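You operate a simulated robot arm through the tools that you are given. There is no shell and no other tool. Be economical: measure what you need, move in short steps, check, and stop when the job is done.

Carry out the task below with a simulated robot arm. There is one attempt and no reset: what you move stays moved.

TASK
Put the block eraser and the green paperweight on the tea tray.

It is judged by the outcome, as a careful person would: the job done as asked, and still so three seconds after it is handed in. It fails if anything else is knocked over, pushed out of place, dropped, spilled or broken.

THE ROBOT
A 7-joint arm with a two-finger parallel gripper, fixed in place. Base frame: the origin is at the foot of the arm, x ahead of it, y to its left, z up; the work surface is at about z = 0. Lengths are in cm, angles in rad, forces in N, time in s.
With the tool pointing down near the work surface it reaches from about 24 to 62 cm from the base axis. Its first joint turns from -1.152 to 1.152 rad. Payload 2.6 kg.
Tool frame: the origin (TCP) lies between the finger pads and is the grasp point; the fingertips stand 3 cm ahead of it; z points along the fingers, y is the line along which they close. The gripper opens to 9.4 cm. The fingers are 2.8 cm wide and 1 cm thick; the gripper's body (5 by 9.6 cm) begins 5.5 cm behind the TCP.
Orientation is that of the tool frame in the base frame, as [roll, pitch, yaw] about the fixed x, y, z axes, in that order (R = Rz(yaw) Ry(pitch) Rx(roll)). With the fingers straight down and closing along the base's y, the tool's x points along the base's -x, its y along +y and its z along -z.

THE INTERFACE
- The arm moves only by the tool drive_tool. Its arguments are lists of equal length, an entry for each row: "travel": the shift along the tool's x, y, z in cm, a list of three; "turn": the turn, a rotation vector about the tool's x, y, z in rad, a list of three; "fingers": the gripper command, from -1 (fully open) to 1 (shut), values between in proportion. In form: {"travel": [[dx, dy, dz], ...], "turn": [[wx, wy, wz], ...], "fingers": [fingers, ...]}. A call has 1 to 12 rows; each row shifts and turns the commanded pose from where the row before left it, along the tool's axes as they then stand. A row lasts 0.2 s, in which the tool goes at most 5 cm and 0.15 rad; a call with a longer step from one row to the next is refused whole, and so is a gripper value outside its range. A pose out of reach is approached as far as the arm can. The call stops where the force on the tool passes 40 N (or 10 N more than at its start, if that is more) or the arm is blocked; 0.2 s more then pass. The fingers move at their own pace (about 7.2 cm/s each) and stop on an object; they squeeze with about 26 N. The grip force told is the motor's: it shows also when the fingers shut on nothing. Time passes only in rows, and 0.2 s behind the last, so rows that do not move let the fingers close. It gives the time, the measured TCP pose, the force on the tool (base axes), the opening and the grip force at its end, in the units of the frame above (readings bear some noise).
- Cameras (640 x 400 px; columns grow to the right, rows downward): "scene" is fixed at [3.66, 44.1, 55.6]; the picture's right is [-0.69, -0.72, 0.00], its down [-0.52, 0.51, -0.69] and it looks along [0.49, -0.48, -0.73] (base axes); focal length 278 px, centre (320, 200). "wrist" rides on the gripper at [-3.7, 0, -5.8] in the tool frame; the picture's right is [0.00, -1.00, 0.00], its down [0.97, 0.00, -0.24] and it looks along [0.24, 0.00, 0.97] (tool axes); focal length 218 px, centre (320, 200).
- get_image(camera): a new picture of that camera. No time passes.
- point_at(camera, pixels): there is no depth. For up to 12 entries [column, row, z] of the newest picture of that camera ("zoom" is the newest enlarged one), the place [x, y] in the base frame at which the ray of that pixel passes the height z, good to about 0.3 cm, but the place of the scene camera against the robot may be out by one fixed shift of up to 1.2 cm in any direction. No time passes.
- enlarge(camera, box): a new picture of the part [left, top, right, bottom] of that camera's present view, enlarged. No time passes.
- hand_in(): hands the job in; it is judged then, once.

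Work in short steps. Measure before you move; look again where a grasp or a placing could have gone wrong, and mend it. You have 60 turns and 22 pictures in all, the two below and enlarged ones among them. Open the gripper and draw the arm clear of the work before you hand the job in, unless the task says otherwise; then end with one line.

The tools are called after ">>>" as name(argument=value, ...) on one line, values as JSON. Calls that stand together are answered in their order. drive_tool: Moves the arm, as the interface text tells. Its arguments: {"type":"object","properties":{"travel":{"type":"array","items":{"type":"array","items":{"type":"number"}}},"turn":{"type":"array","items":{"type":"array","items":{"type":"number"}}},"fingers":{"type":"array","items":{"type":"number"}}},"required":["travel","turn","fingers"]} The other tools are called the same way: get_image (camera) takes a picture; point_at (camera, pixels) gives the place at which the rays of pixels pass given heights; enlarge (camera, box) takes an enlarged picture of a part of a camera's view; hand_in () hands the job in.

At the start:

```text
t: 0.0
tcp_pos: [39.64, 15.95, 30.41]
tcp_rot: [-3.141, -0.002, -3.141]
ft_force: [-0.2, 1.0, 0.4]
opening: 9.36
gripper_force: 0.0
```

scene: 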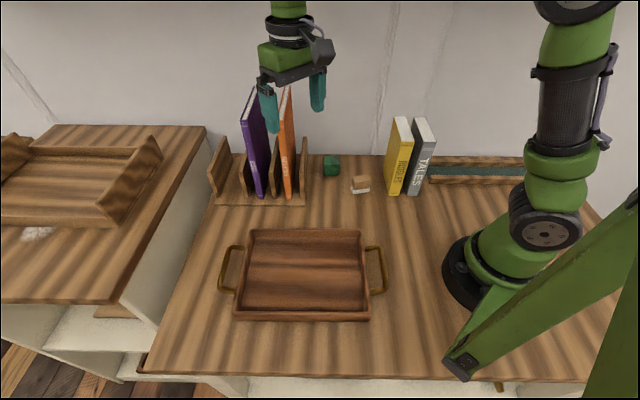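
wrist: 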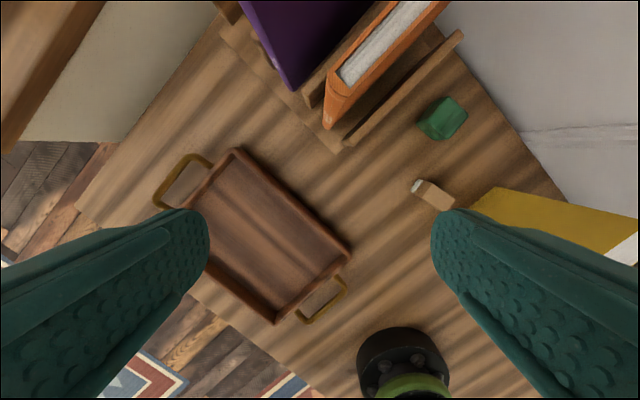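

The eraser is near scene pixel (361,184) and the green paperweight near (331,165). I'll enlarge both views to measure them.

>>> enlarge(camera="scene", box=[290, 130, 450, 230])

>>> enlarge(camera="wrist", box=[320, 60, 560, 210])

>>> point_at(camera="wrist", pixels=[[432, 193, 1], [415, 188, 1], [447, 205, 1], [440, 120, 2], [418, 130, 2], [465, 112, 2], [235, 150, 2], [350, 252, 2], [275, 320, 2], [182, 215, 2], [345, 148, 0], [470, 205, 15]])

>>> point_at(camera="scene", pixels=[[361, 191, 0], [361, 180, 2.5], [331, 175, 0], [331, 160, 4], [250, 230, 2], [362, 230, 2], [370, 318, 2], [235, 318, 2], [305, 275, 0.5]])

```text
4.00 times, centred on (370, 180) of scene
```

zoom: 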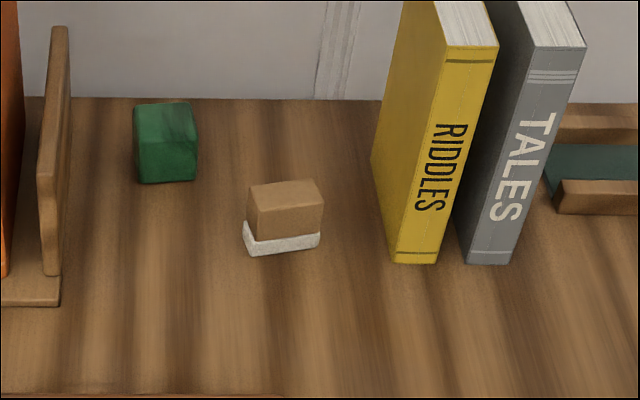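

```text
2.67 times, centred on (440, 135) of wrist
```

zoom: 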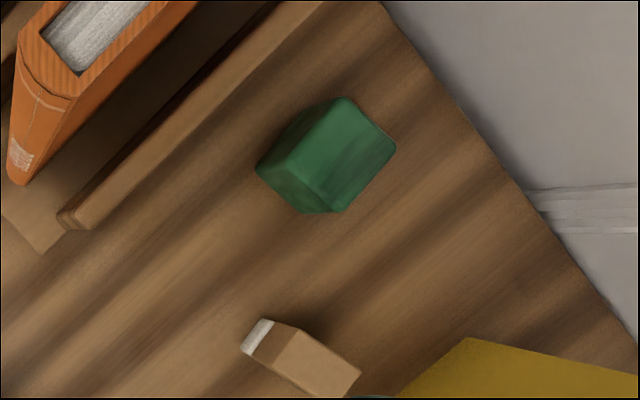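

```text
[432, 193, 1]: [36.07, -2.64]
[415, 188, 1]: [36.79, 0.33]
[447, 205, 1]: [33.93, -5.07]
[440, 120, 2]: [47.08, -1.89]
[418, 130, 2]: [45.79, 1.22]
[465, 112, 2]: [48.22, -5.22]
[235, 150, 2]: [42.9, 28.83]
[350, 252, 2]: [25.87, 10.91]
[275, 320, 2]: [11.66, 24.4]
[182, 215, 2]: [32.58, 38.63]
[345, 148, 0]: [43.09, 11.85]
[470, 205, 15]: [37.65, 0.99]
```

```text
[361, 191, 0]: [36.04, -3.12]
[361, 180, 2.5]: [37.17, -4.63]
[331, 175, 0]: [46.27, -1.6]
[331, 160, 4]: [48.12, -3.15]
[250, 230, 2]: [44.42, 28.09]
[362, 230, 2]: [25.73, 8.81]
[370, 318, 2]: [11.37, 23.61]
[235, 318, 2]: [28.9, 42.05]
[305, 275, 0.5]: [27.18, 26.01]
```

Both cameras agree to within about 1 cm: the eraser is near (36,-3), the paperweight near (47,-2), and the tray centre near (28,25.5). I'll stay high and move over the two objects for a vertical look.

>>> drive_tool(travel=[[-0.9, -4.2, 0], [-0.9, -4.2, 0], [-0.9, -4.2, 0], [-0.9, -4.2, 0], [0, 0, 0]], turn=[[0, 0, 0], [0, 0, 0], [0, 0, 0], [0, 0, 0], [0, 0, 0]], fingers=[-1, -1, -1, -1, -1])

>>> get_image(camera="wrist")

```text
t: 1.2
tcp_pos: [43.45, -1.01, 30.26]
tcp_rot: [3.141, 0.0, 3.142]
ft_force: [0.4, -0.1, 0.0]
opening: 9.39
gripper_force: 0.0
```

```text
17 pictures are left
```

wrist: 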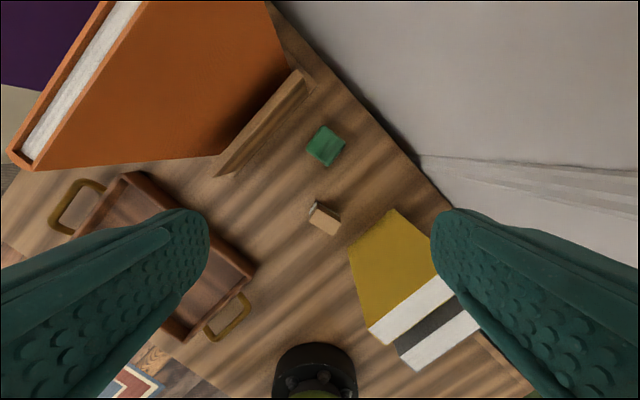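

>>> enlarge(camera="wrist", box=[240, 100, 400, 260])

```text
2.50 times, centred on (320, 180) of wrist
```

zoom: 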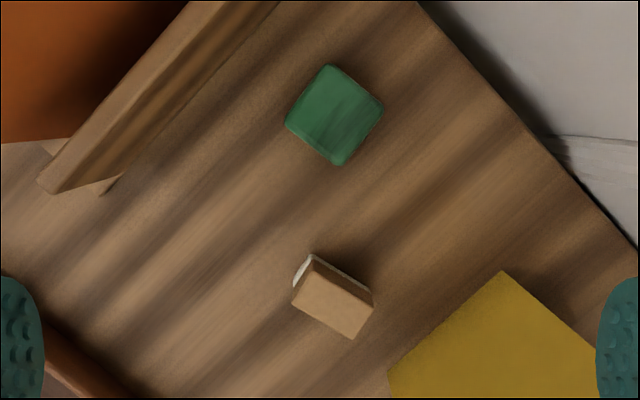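

I'll use the enlarged view to get the object corners and the nearby book and bookend edges.

>>> point_at(camera="zoom", pixels=[[315, 262, 3], [373, 292, 3], [353, 338, 3], [292, 305, 3], [328, 65, 3.5], [384, 105, 3.5], [340, 160, 3.5], [287, 118, 3.5], [333, 300, 3], [333, 112, 3.5], [502, 272, 15], [388, 370, 15]])

>>> point_at(camera="scene", pixels=[[352.3, 183.5, 3], [352.3, 194, 0], [369.8, 191.8, 0], [369, 174.8, 3], [323.5, 156, 3.5], [324.5, 175.5, 0], [338.8, 174.8, 0], [388.5, 195.5, 0], [384, 170.5, 0], [402, 118, 15], [304, 206, 0], [302, 175, 0]])

```text
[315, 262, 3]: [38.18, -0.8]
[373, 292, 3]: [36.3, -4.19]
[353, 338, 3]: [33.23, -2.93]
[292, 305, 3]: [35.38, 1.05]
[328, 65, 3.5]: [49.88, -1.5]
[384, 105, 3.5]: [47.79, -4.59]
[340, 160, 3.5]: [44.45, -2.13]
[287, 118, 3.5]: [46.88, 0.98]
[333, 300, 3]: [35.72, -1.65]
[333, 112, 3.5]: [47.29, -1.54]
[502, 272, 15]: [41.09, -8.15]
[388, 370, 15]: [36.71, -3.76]
```

```text
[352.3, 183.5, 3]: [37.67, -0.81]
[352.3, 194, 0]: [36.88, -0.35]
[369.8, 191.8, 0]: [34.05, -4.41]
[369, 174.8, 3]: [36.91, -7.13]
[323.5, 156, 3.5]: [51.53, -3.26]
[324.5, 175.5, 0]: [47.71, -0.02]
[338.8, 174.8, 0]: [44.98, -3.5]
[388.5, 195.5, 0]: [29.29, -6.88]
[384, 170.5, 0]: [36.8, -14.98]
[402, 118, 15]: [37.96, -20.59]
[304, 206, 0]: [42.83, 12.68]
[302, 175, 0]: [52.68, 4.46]
```

The eraser's long axis lies at about 58° and the paperweight's edges at about 55°. The books and bookend are about 8 cm from them. I'll turn the tool -1.0 rad about its z so the camera points away from the books, then go down part-way over the eraser to look.

>>> drive_tool(travel=[[3.9, -0.5, 0], [3.9, -0.5, 0], [0, 0, 0], [0, 0, 0], [0, 0, 0], [0, 0, 0], [0, 0, 0], [0, 0, 0], [0, 0, 0], [0, 0, 4], [0, 0, 4], [0, 0, 4]], turn=[[0, 0, 0], [0, 0, 0], [0, 0, -0.144], [0, 0, -0.144], [0, 0, -0.144], [0, 0, -0.144], [0, 0, -0.144], [0, 0, -0.144], [0, 0, -0.144], [0, 0, 0], [0, 0, 0], [0, 0, 0]], fingers=[-1, -1, -1, -1, -1, -1, -1, -1, -1, -1, -1, -1])

>>> get_image(camera="wrist")

```text
t: 3.8
tcp_pos: [35.41, -1.83, 18.4]
tcp_rot: [-3.141, 0.002, -2.132]
ft_force: [0.1, -0.2, -0.6]
opening: 9.38
gripper_force: 0.1
```

```text
15 pictures are left
```

wrist: 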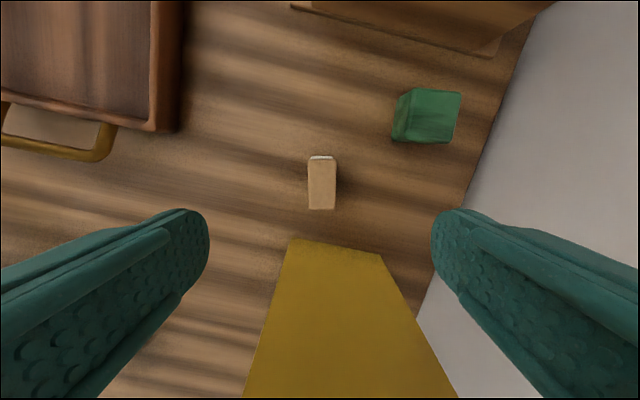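

The eraser is now lined up with the picture, with its top at (308–336, 158–209). I'll measure it and the yellow book's base edge at row 240.

>>> point_at(camera="wrist", pixels=[[308, 160, 3.5], [336, 160, 3.5], [334, 209, 3.5], [310, 209, 3.5], [322, 184, 3.5], [291, 240, 0], [380, 254, 0], [335, 246, 0], [413, 88, 4], [461, 93, 4], [453, 143, 4], [405, 140, 4]])

>>> enlarge(camera="wrist", box=[280, 140, 376, 220])

```text
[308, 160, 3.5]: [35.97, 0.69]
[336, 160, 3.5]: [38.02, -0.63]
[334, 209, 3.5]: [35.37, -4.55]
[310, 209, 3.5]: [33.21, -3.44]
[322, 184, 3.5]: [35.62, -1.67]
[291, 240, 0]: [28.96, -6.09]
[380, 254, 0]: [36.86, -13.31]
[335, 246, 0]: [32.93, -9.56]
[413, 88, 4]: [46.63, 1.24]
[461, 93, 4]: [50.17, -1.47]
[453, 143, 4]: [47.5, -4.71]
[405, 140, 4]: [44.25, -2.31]
```

```text
5.00 times, centred on (328, 180) of wrist
```

zoom: 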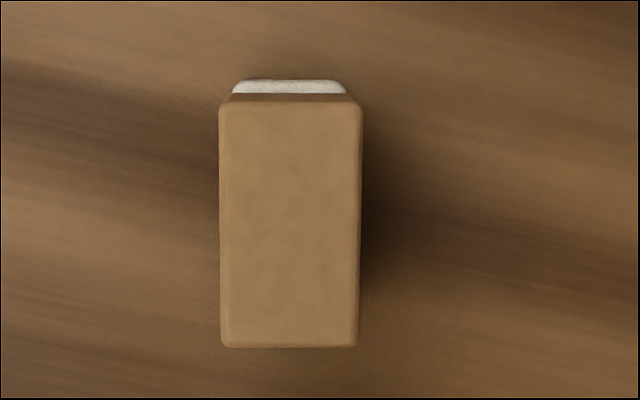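

The eraser is about 2.4 × 4.7 × 3.5 cm, centred at (35.6,-1.95), and the book is 7 cm away. I'll go down with a -0.2 cm correction in y until the fingertips are just above the table, then close.

>>> drive_tool(travel=[[0, -0.2, 3], [0, 0, 3], [0, 0, 3], [0, 0, 3], [0, 0, 2], [0, 0, 0.9], [0, 0, 0], [0, 0, 0], [0, 0, 0], [0, 0, 0]], turn=[[0, 0, 0], [0, 0, 0], [0, 0, 0], [0, 0, 0], [0, 0, 0], [0, 0, 0], [0, 0, 0], [0, 0, 0], [0, 0, 0], [0, 0, 0]], fingers=[-1, -1, -1, -1, -1, -1, -1, 1, 1, 1])

```text
t: 4.8
tcp_pos: [35.97, -1.98, 8.43]
tcp_rot: [-3.132, 0.004, -2.142]
ft_force: [-5.5, 2.0, 20.2]
opening: 9.39
gripper_force: 0.1
stopped in row 4: the force on the tool passed its limit (the readings are from after the stop); the commanded pose is now the measured one
```

The tool was stopped at z 8.4 with an upward force, so something touched. I'll look before moving.

>>> get_image(camera="scene")

>>> get_image(camera="wrist")

```text
13 pictures are left
```

scene: 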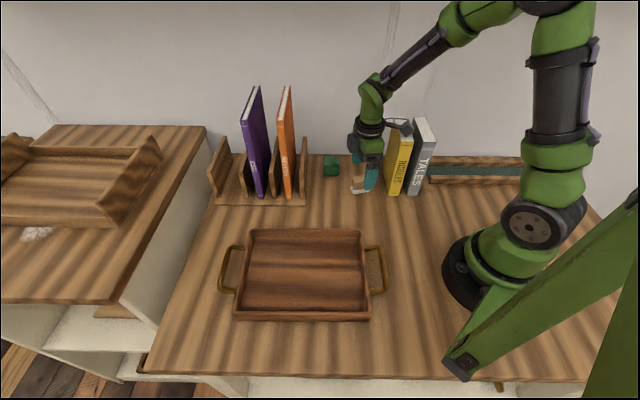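

```text
12 pictures are left
```

wrist: 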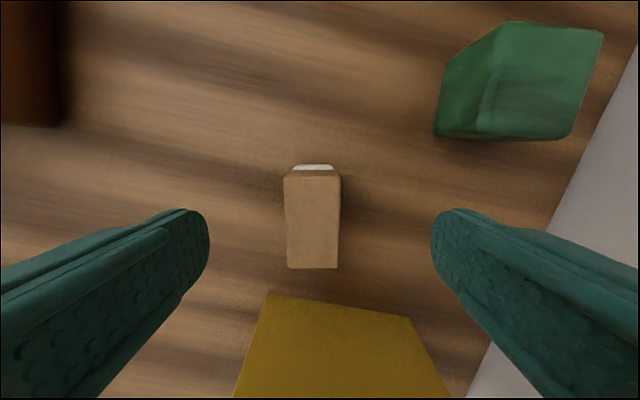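

>>> enlarge(camera="scene", box=[310, 60, 470, 220])

```text
2.50 times, centred on (390, 140) of scene
```

zoom: 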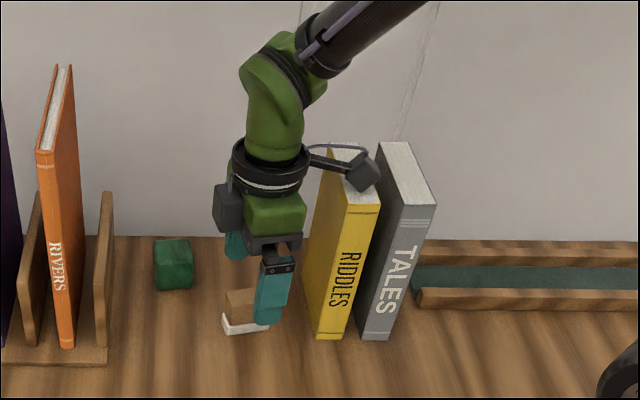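

A side appendage on the tool's +x side touched the top of the yellow book. The book's base is still at (388,195), so it didn't move. I'll raise the tool straight up, then turn +90° so the appendage points toward the tray.

>>> drive_tool(travel=[[0, 0, -2], [0, 0, -4], [0, 0, -4], [0, 0, -2], [0, 0, 0]], turn=[[0, 0, 0], [0, 0, 0], [0, 0, 0], [0, 0, 0], [0, 0, 0]], fingers=[-1, -1, -1, -1, -1])

>>> drive_tool(travel=[[0, 0, 0], [0, 0, 0], [0, 0, 0], [0, 0, 0], [0, 0, 0], [0, 0, 0], [0, 0, 0], [0, 0, 0], [0, 0, 0], [0, 0, 0], [0, 0, 0], [0, 0, 0]], turn=[[0, 0, 0.143], [0, 0, 0.143], [0, 0, 0.143], [0, 0, 0.143], [0, 0, 0.143], [0, 0, 0.143], [0, 0, 0.143], [0, 0, 0.143], [0, 0, 0.143], [0, 0, 0.143], [0, 0, 0.143], [0, 0, 0]], fingers=[-0.7, -0.7, -0.7, -0.7, -0.7, -0.7, -0.7, -0.7, -0.7, -0.7, -0.7, -0.7])

>>> get_image(camera="wrist")

```text
t: 6.0
tcp_pos: [35.75, -1.86, 20.35]
tcp_rot: [-3.136, 0.001, -2.14]
ft_force: [-1.1, 0.1, -0.1]
opening: 9.42
gripper_force: 0.0
```

```text
t: 8.6
tcp_pos: [35.74, -2.01, 20.12]
tcp_rot: [3.141, 0.007, 2.568]
ft_force: [-0.5, 0.2, 0.9]
opening: 7.98
gripper_force: 0.0
```

```text
10 pictures are left
```

wrist: 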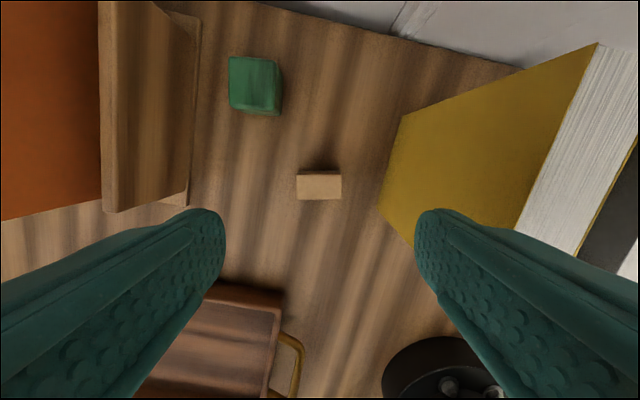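

The tool is centred, with the eraser at columns 297–341. The right finger's outer face is about 5 cm from the TCP and the book about 7 cm, so I'll go down in two stages.

>>> drive_tool(travel=[[0, 0, 3], [0, 0, 3], [0, 0, 3], [0, 0, 2], [0, 0, 1.5], [0, 0, 1.5], [0, 0, 0]], turn=[[0, 0, 0], [0, 0, 0], [0, 0, 0], [0, 0, 0], [0, 0, 0], [0, 0, 0], [0, 0, 0]], fingers=[-0.7, -0.7, -0.7, -0.7, -0.7, -0.7, -0.7])

>>> get_image(camera="wrist")

```text
t: 10.2
tcp_pos: [35.82, -1.93, 6.15]
tcp_rot: [3.139, 0.007, 2.568]
ft_force: [0.0, 1.0, 0.3]
opening: 8.01
gripper_force: 0.0
```

```text
9 pictures are left
```

wrist: 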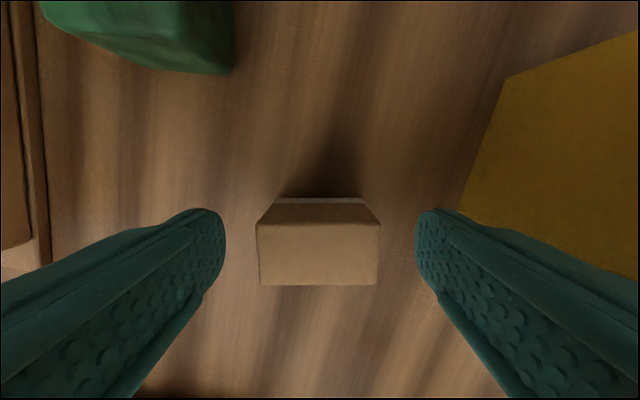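

The eraser's centre is about 0.4 cm further along tool x, and it's about 4 cm tall. I'll shift by that much, lower to z 3.4 and close.

>>> drive_tool(travel=[[0.4, 0, 1], [0, 0, 1], [0, 0, 0.7], [0, 0, 0], [0, 0, 0], [0, 0, 0], [0, 0, 0], [0, 0, 0]], turn=[[0, 0, 0], [0, 0, 0], [0, 0, 0], [0, 0, 0], [0, 0, 0], [0, 0, 0], [0, 0, 0], [0, 0, 0]], fingers=[-0.7, -0.7, -0.7, -0.7, 1, 1, 1, 1])

```text
t: 11.9
tcp_pos: [35.64, -1.73, 3.66]
tcp_rot: [3.14, 0.008, 2.57]
ft_force: [0.4, -0.5, 0.3]
opening: 5.0
gripper_force: 25.7
```

The eraser is gripped at opening 5.0. I'll lift it and carry it over the near half of the tray, around (24,22.5).

>>> drive_tool(travel=[[0, 0, -2], [0, 0, -4], [0, 0, -4], [0, 0, -4], [3.81, 2.345, 0], [3.81, 2.345, 0], [3.81, 2.345, 0], [3.81, 2.345, 0], [3.81, 2.345, 0], [3.81, 2.345, 0], [0, 0, 0]], turn=[[0, 0, 0], [0, 0, 0], [0, 0, 0], [0, 0, 0], [0, 0, 0], [0, 0, 0], [0, 0, 0], [0, 0, 0], [0, 0, 0], [0, 0, 0], [0, 0, 0]], fingers=[1, 1, 1, 1, 1, 1, 1, 1, 1, 1, 1])

>>> get_image(camera="wrist")

```text
t: 14.3
tcp_pos: [23.91, 22.21, 17.16]
tcp_rot: [3.139, 0.007, 2.568]
ft_force: [0.1, 0.7, 0.0]
opening: 4.97
gripper_force: 26.2
```

```text
8 pictures are left
```

wrist: 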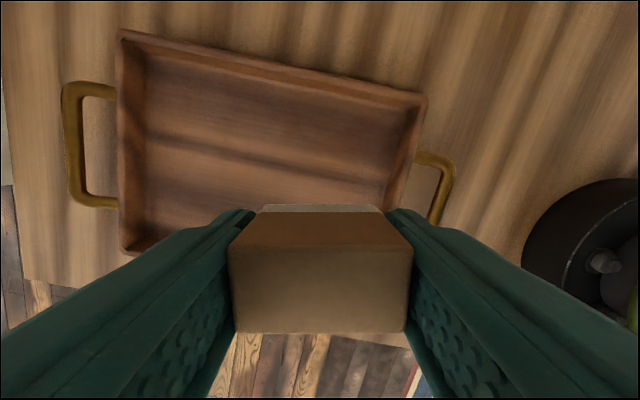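

I'll measure the tray's rim and floor corners from here.

>>> point_at(camera="wrist", pixels=[[118, 30, 3], [427, 95, 3], [122, 252, 3], [145, 50, 1], [412, 108, 1], [145, 235, 1], [384, 205, 1], [403, 200, 3], [320, 240, 1]])

```text
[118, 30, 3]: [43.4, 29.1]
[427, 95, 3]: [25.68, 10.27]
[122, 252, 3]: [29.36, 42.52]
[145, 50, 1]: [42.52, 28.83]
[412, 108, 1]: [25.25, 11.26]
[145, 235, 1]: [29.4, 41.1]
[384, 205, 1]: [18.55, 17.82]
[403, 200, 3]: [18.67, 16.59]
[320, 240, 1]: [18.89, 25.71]
```

The tray centre is about (27.5,26.4). The eraser is 5.6 cm off it along the long axis and well inside the rim, so I'll lower it.

>>> drive_tool(travel=[[0, 0, 3], [0, 0, 3], [0, 0, 3], [0, 0, 1.5], [0, 0, 0.8], [0, 0, 0.3], [0, 0, 0.2], [0, 0, 0]], turn=[[0, 0, 0], [0, 0, 0], [0, 0, 0], [0, 0, 0], [0, 0, 0], [0, 0, 0], [0, 0, 0], [0, 0, 0]], fingers=[1, 1, 1, 1, 1, 1, 1, 1])

```text
t: 16.1
tcp_pos: [23.9, 22.28, 5.65]
tcp_rot: [3.14, 0.007, 2.569]
ft_force: [-0.3, -0.2, -0.3]
opening: 4.97
gripper_force: 25.7
```

There's no contact yet, so I'll creep down in small steps.

>>> drive_tool(travel=[[0, 0, 0.2], [0, 0, 0.2], [0, 0, 0.2], [0, 0, 0]], turn=[[0, 0, 0], [0, 0, 0], [0, 0, 0], [0, 0, 0]], fingers=[1, 1, 1, 1])

```text
t: 17.1
tcp_pos: [23.88, 22.36, 4.95]
tcp_rot: [3.14, 0.008, 2.569]
ft_force: [-2.1, -0.1, -0.6]
opening: 4.98
gripper_force: 25.7
```

>>> drive_tool(travel=[[0, 0, 0.15], [0, 0, 0.15], [0, 0, 0]], turn=[[0, 0, 0], [0, 0, 0], [0, 0, 0]], fingers=[1, 1, 1])

```text
t: 17.9
tcp_pos: [23.8, 22.49, 4.59]
tcp_rot: [3.138, 0.007, 2.57]
ft_force: [0.0, 0.4, -0.4]
opening: 4.94
gripper_force: 25.8
```

>>> drive_tool(travel=[[0, 0, 0.15], [0, 0, 0.1], [0, 0, 0]], turn=[[0, 0, 0], [0, 0, 0], [0, 0, 0]], fingers=[1, 1, 1])

```text
t: 18.8
tcp_pos: [23.83, 22.45, 4.42]
tcp_rot: [3.14, 0.006, 2.568]
ft_force: [1.1, 0.0, -0.7]
opening: 4.96
gripper_force: 25.5
```

>>> drive_tool(travel=[[0, 0, 0.12], [0, 0, 0.12], [0, 0, 0]], turn=[[0, 0, 0], [0, 0, 0], [0, 0, 0]], fingers=[1, 1, 1])

```text
t: 19.6
tcp_pos: [23.83, 22.47, 4.37]
tcp_rot: [3.135, 0.006, 2.571]
ft_force: [-6.4, -1.7, 32.0]
opening: 4.95
gripper_force: 26.0
```

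Contact was made at TCP z about 4.37. I'll ease off slightly, open part-way and go up.

>>> drive_tool(travel=[[0, 0, -0.15], [0, 0, 0], [0, 0, 0], [0, 0, -2], [0, 0, -4], [0, 0, -4], [0, 0, -4], [0, 0, -3], [0, 0, 0]], turn=[[0, 0, 0], [0, 0, 0], [0, 0, 0], [0, 0, 0], [0, 0, 0], [0, 0, 0], [0, 0, 0], [0, 0, 0], [0, 0, 0]], fingers=[1, -0.5, -0.5, -0.5, -0.5, -0.5, -0.5, -0.5, -0.5])

```text
t: 21.6
tcp_pos: [23.84, 22.28, 21.46]
tcp_rot: [3.14, 0.007, 2.571]
ft_force: [0.0, -0.6, 0.3]
opening: 7.07
gripper_force: 0.1
```

The eraser is released. Now I'll go by way of (35,2) to above the paperweight at (47.1,-1.8), turn slightly to match it, and look.

>>> drive_tool(travel=[[-4.08, -2.2, 0], [-4.08, -2.2, 0], [-4.08, -2.2, 0], [-4.08, -2.2, 0], [-4.08, -2.2, 0], [-4.08, 1.12, 0], [-4.08, 1.12, 0], [-4.08, 1.12, 0], [0, 0, 3], [0, 0, 3], [0, 0, 0]], turn=[[0, 0, 0], [0, 0, 0], [0, 0, 0], [0, 0, 0], [0, 0, 0], [0, 0, 0], [0, 0, 0], [0, 0, 0], [0, 0, 0.07], [0, 0, 0], [0, 0, 0]], fingers=[-0.5, -0.5, -0.5, -0.5, -0.5, -0.5, -0.5, -0.5, -0.6, -0.6, -0.6])

>>> get_image(camera="wrist")

```text
t: 23.9
tcp_pos: [47.22, -1.46, 15.69]
tcp_rot: [3.14, 0.006, 2.498]
ft_force: [0.3, -0.6, -0.3]
opening: 7.49
gripper_force: 0.0
```

```text
7 pictures are left
```

wrist: 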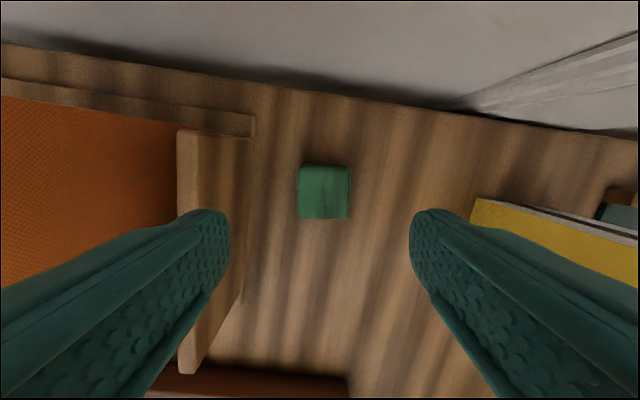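

The paperweight is centred at (323,191), square to the picture and about 4.2 cm wide. The wall is about 8.6 cm away and the bookend about 7 cm. I'll correct y by -0.25, go down and grip.

>>> drive_tool(travel=[[0, -0.25, 2.5], [0, 0, 2.5], [0, 0, 2.5], [0, 0, 2], [0, 0, 1.5], [0, 0, 1], [0, 0, 0], [0, 0, 0], [0, 0, 0], [0, 0, 0], [0, 0, 0]], turn=[[0, 0, 0], [0, 0, 0], [0, 0, 0], [0, 0, 0], [0, 0, 0], [0, 0, 0], [0, 0, 0], [0, 0, 0], [0, 0, 0], [0, 0, 0], [0, 0, 0]], fingers=[-0.6, -0.6, -0.6, -0.6, -0.6, -0.6, -0.6, 1, 1, 1, 1])

```text
t: 26.4
tcp_pos: [47.18, -1.92, 3.54]
tcp_rot: [3.139, 0.007, 2.499]
ft_force: [-0.1, -0.1, -0.3]
opening: 4.79
gripper_force: 25.8
```

It's gripped at opening 4.79. I'll lift gently and check the grip.

>>> drive_tool(travel=[[0, 0, -1], [0, 0, -2], [0, 0, -3], [0, 0, -3], [0, 0, -3], [0, 0, -3], [0, 0, 0]], turn=[[0, 0, 0], [0, 0, 0], [0, 0, 0], [0, 0, 0], [0, 0, 0], [0, 0, 0], [0, 0, 0]], fingers=[1, 1, 1, 1, 1, 1, 1])

>>> get_image(camera="wrist")

```text
t: 27.9
tcp_pos: [46.95, -1.7, 18.56]
tcp_rot: [-3.141, 0.008, 2.5]
ft_force: [0.7, 0.3, -1.8]
opening: 4.82
gripper_force: 25.7
```

```text
6 pictures are left
```

wrist: 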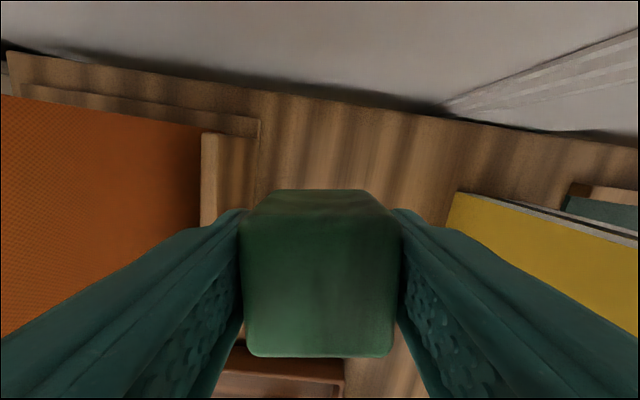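

The paperweight is held securely. I'll carry it via (33,5), clear of the bookend, to the far half of the tray at about (31.4,30.5).

>>> drive_tool(travel=[[3.8, -0.75, 0], [3.8, -0.75, 0], [3.8, -0.75, 0], [3.8, -0.75, 0], [2.75, 3.25, 0], [2.75, 3.25, 0], [2.75, 3.25, 0], [2.75, 3.25, 0], [2.75, 3.25, 0], [2.75, 3.25, 0], [0, 0, 0]], turn=[[0, 0, 0], [0, 0, 0], [0, 0, 0], [0, 0, 0], [0, 0, 0], [0, 0, 0], [0, 0, 0], [0, 0, 0], [0, 0, 0], [0, 0, 0], [0, 0, 0]], fingers=[1, 1, 1, 1, 1, 1, 1, 1, 1, 1, 1])

>>> get_image(camera="scene")

>>> get_image(camera="wrist")

```text
t: 30.4
tcp_pos: [31.57, 30.29, 18.42]
tcp_rot: [3.141, 0.006, 2.498]
ft_force: [0.1, 0.8, -2.1]
opening: 4.8
gripper_force: 25.8
```

```text
5 pictures are left
```

scene: 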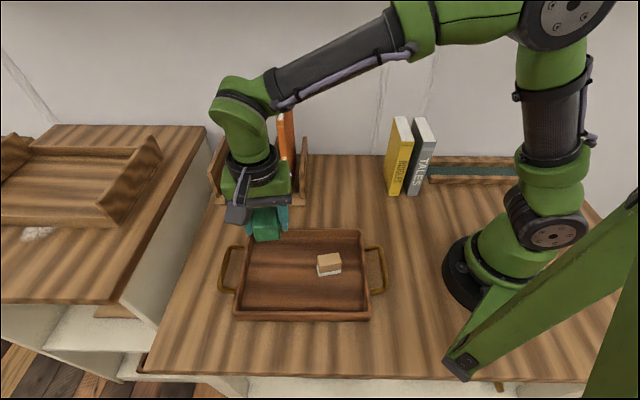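

```text
4 pictures are left
```

wrist: 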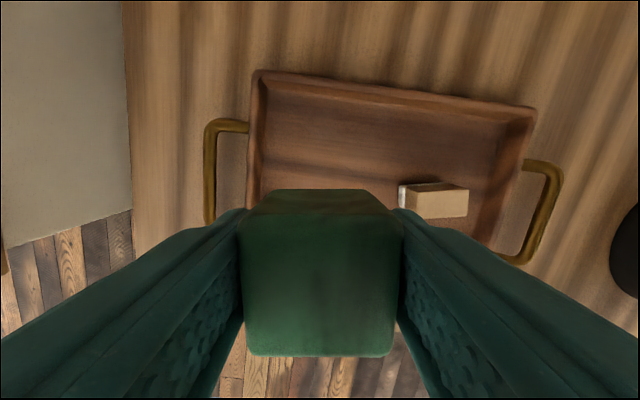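

The tray hasn't moved and the eraser sits upright inside it. The place under the tool is clear, so I'll lower the paperweight. Contact should come at TCP z about 4.25.

>>> drive_tool(travel=[[0, 0, 3], [0, 0, 3], [0, 0, 3], [0, 0, 2.5], [0, 0, 1.3], [0, 0, 0.6], [0, 0, 0.2], [0, 0, 0.1], [0, 0, 0]], turn=[[0, 0, 0], [0, 0, 0], [0, 0, 0], [0, 0, 0], [0, 0, 0], [0, 0, 0], [0, 0, 0], [0, 0, 0], [0, 0, 0]], fingers=[1, 1, 1, 1, 1, 1, 1, 1, 1])

```text
t: 32.4
tcp_pos: [31.52, 30.2, 4.77]
tcp_rot: [3.14, 0.007, 2.5]
ft_force: [-1.2, 0.0, -2.6]
opening: 4.81
gripper_force: 26.4
```

>>> drive_tool(travel=[[0, 0, 0.12], [0, 0, 0.12], [0, 0, 0.1], [0, 0, 0]], turn=[[0, 0, 0], [0, 0, 0], [0, 0, 0], [0, 0, 0]], fingers=[1, 1, 1, 1])

```text
t: 33.4
tcp_pos: [31.65, 30.23, 4.44]
tcp_rot: [3.14, 0.007, 2.499]
ft_force: [0.9, 0.6, -2.8]
opening: 4.82
gripper_force: 25.8
```

>>> drive_tool(travel=[[0, 0, 0.1], [0, 0, 0.1], [0, 0, 0]], turn=[[0, 0, 0], [0, 0, 0], [0, 0, 0]], fingers=[1, 1, 1])

```text
t: 34.1
tcp_pos: [31.62, 30.3, 4.3]
tcp_rot: [3.138, 0.006, 2.496]
ft_force: [-3.3, -7.9, 18.6]
opening: 4.8
gripper_force: 26.1
```

The paperweight is on the tray floor. I'll ease off, open and go up.

>>> drive_tool(travel=[[0, 0, -0.08], [0, 0, 0], [0, 0, 0], [0, 0, -2], [0, 0, -4], [0, 0, -4], [0, 0, -4], [0, 0, -4], [0, 0, 0]], turn=[[0, 0, 0], [0, 0, 0], [0, 0, 0], [0, 0, 0], [0, 0, 0], [0, 0, 0], [0, 0, 0], [0, 0, 0], [0, 0, 0]], fingers=[1, -0.5, -0.5, -0.5, -0.5, -0.5, -0.5, -0.5, -0.5])

>>> drive_tool(travel=[[-2.75, -3.25, 0], [-2.75, -3.25, 0], [-2.75, -3.25, 0], [-2.75, -3.25, 0], [0, 0, 0]], turn=[[0, 0, 0], [0, 0, 0], [0, 0, 0], [0, 0, 0], [0, 0, 0]], fingers=[-1, -1, -1, -1, -1])

>>> get_image(camera="scene")

```text
t: 36.1
tcp_pos: [31.55, 30.39, 22.36]
tcp_rot: [3.138, 0.008, 2.499]
ft_force: [0.8, -0.1, 0.1]
opening: 7.05
gripper_force: 0.1
```

```text
t: 37.4
tcp_pos: [32.42, 13.4, 22.24]
tcp_rot: [3.141, 0.006, 2.502]
ft_force: [-0.7, -0.3, 1.2]
opening: 9.4
gripper_force: 0.1
```

```text
3 pictures are left
```

scene: 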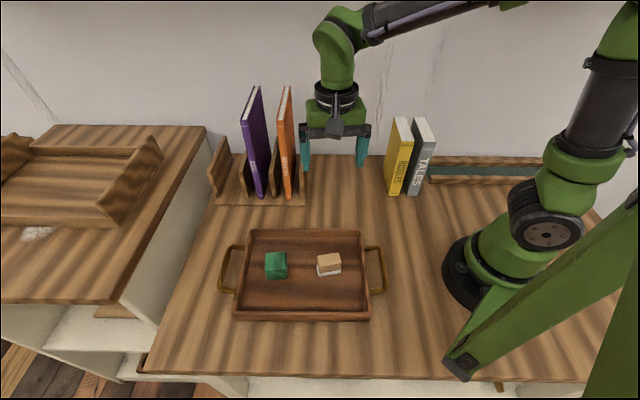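

Both objects rest in the tray, the books and tray haven't moved, and the arm is clear with the gripper open. I'll hand it in.

>>> hand_in()

```text
The job is handed in.
```

The block eraser and the green paperweight are both on the tea tray and the job is handed in; on the first approach the gripper briefly touched the top of the yellow book, but the book did not visibly move.
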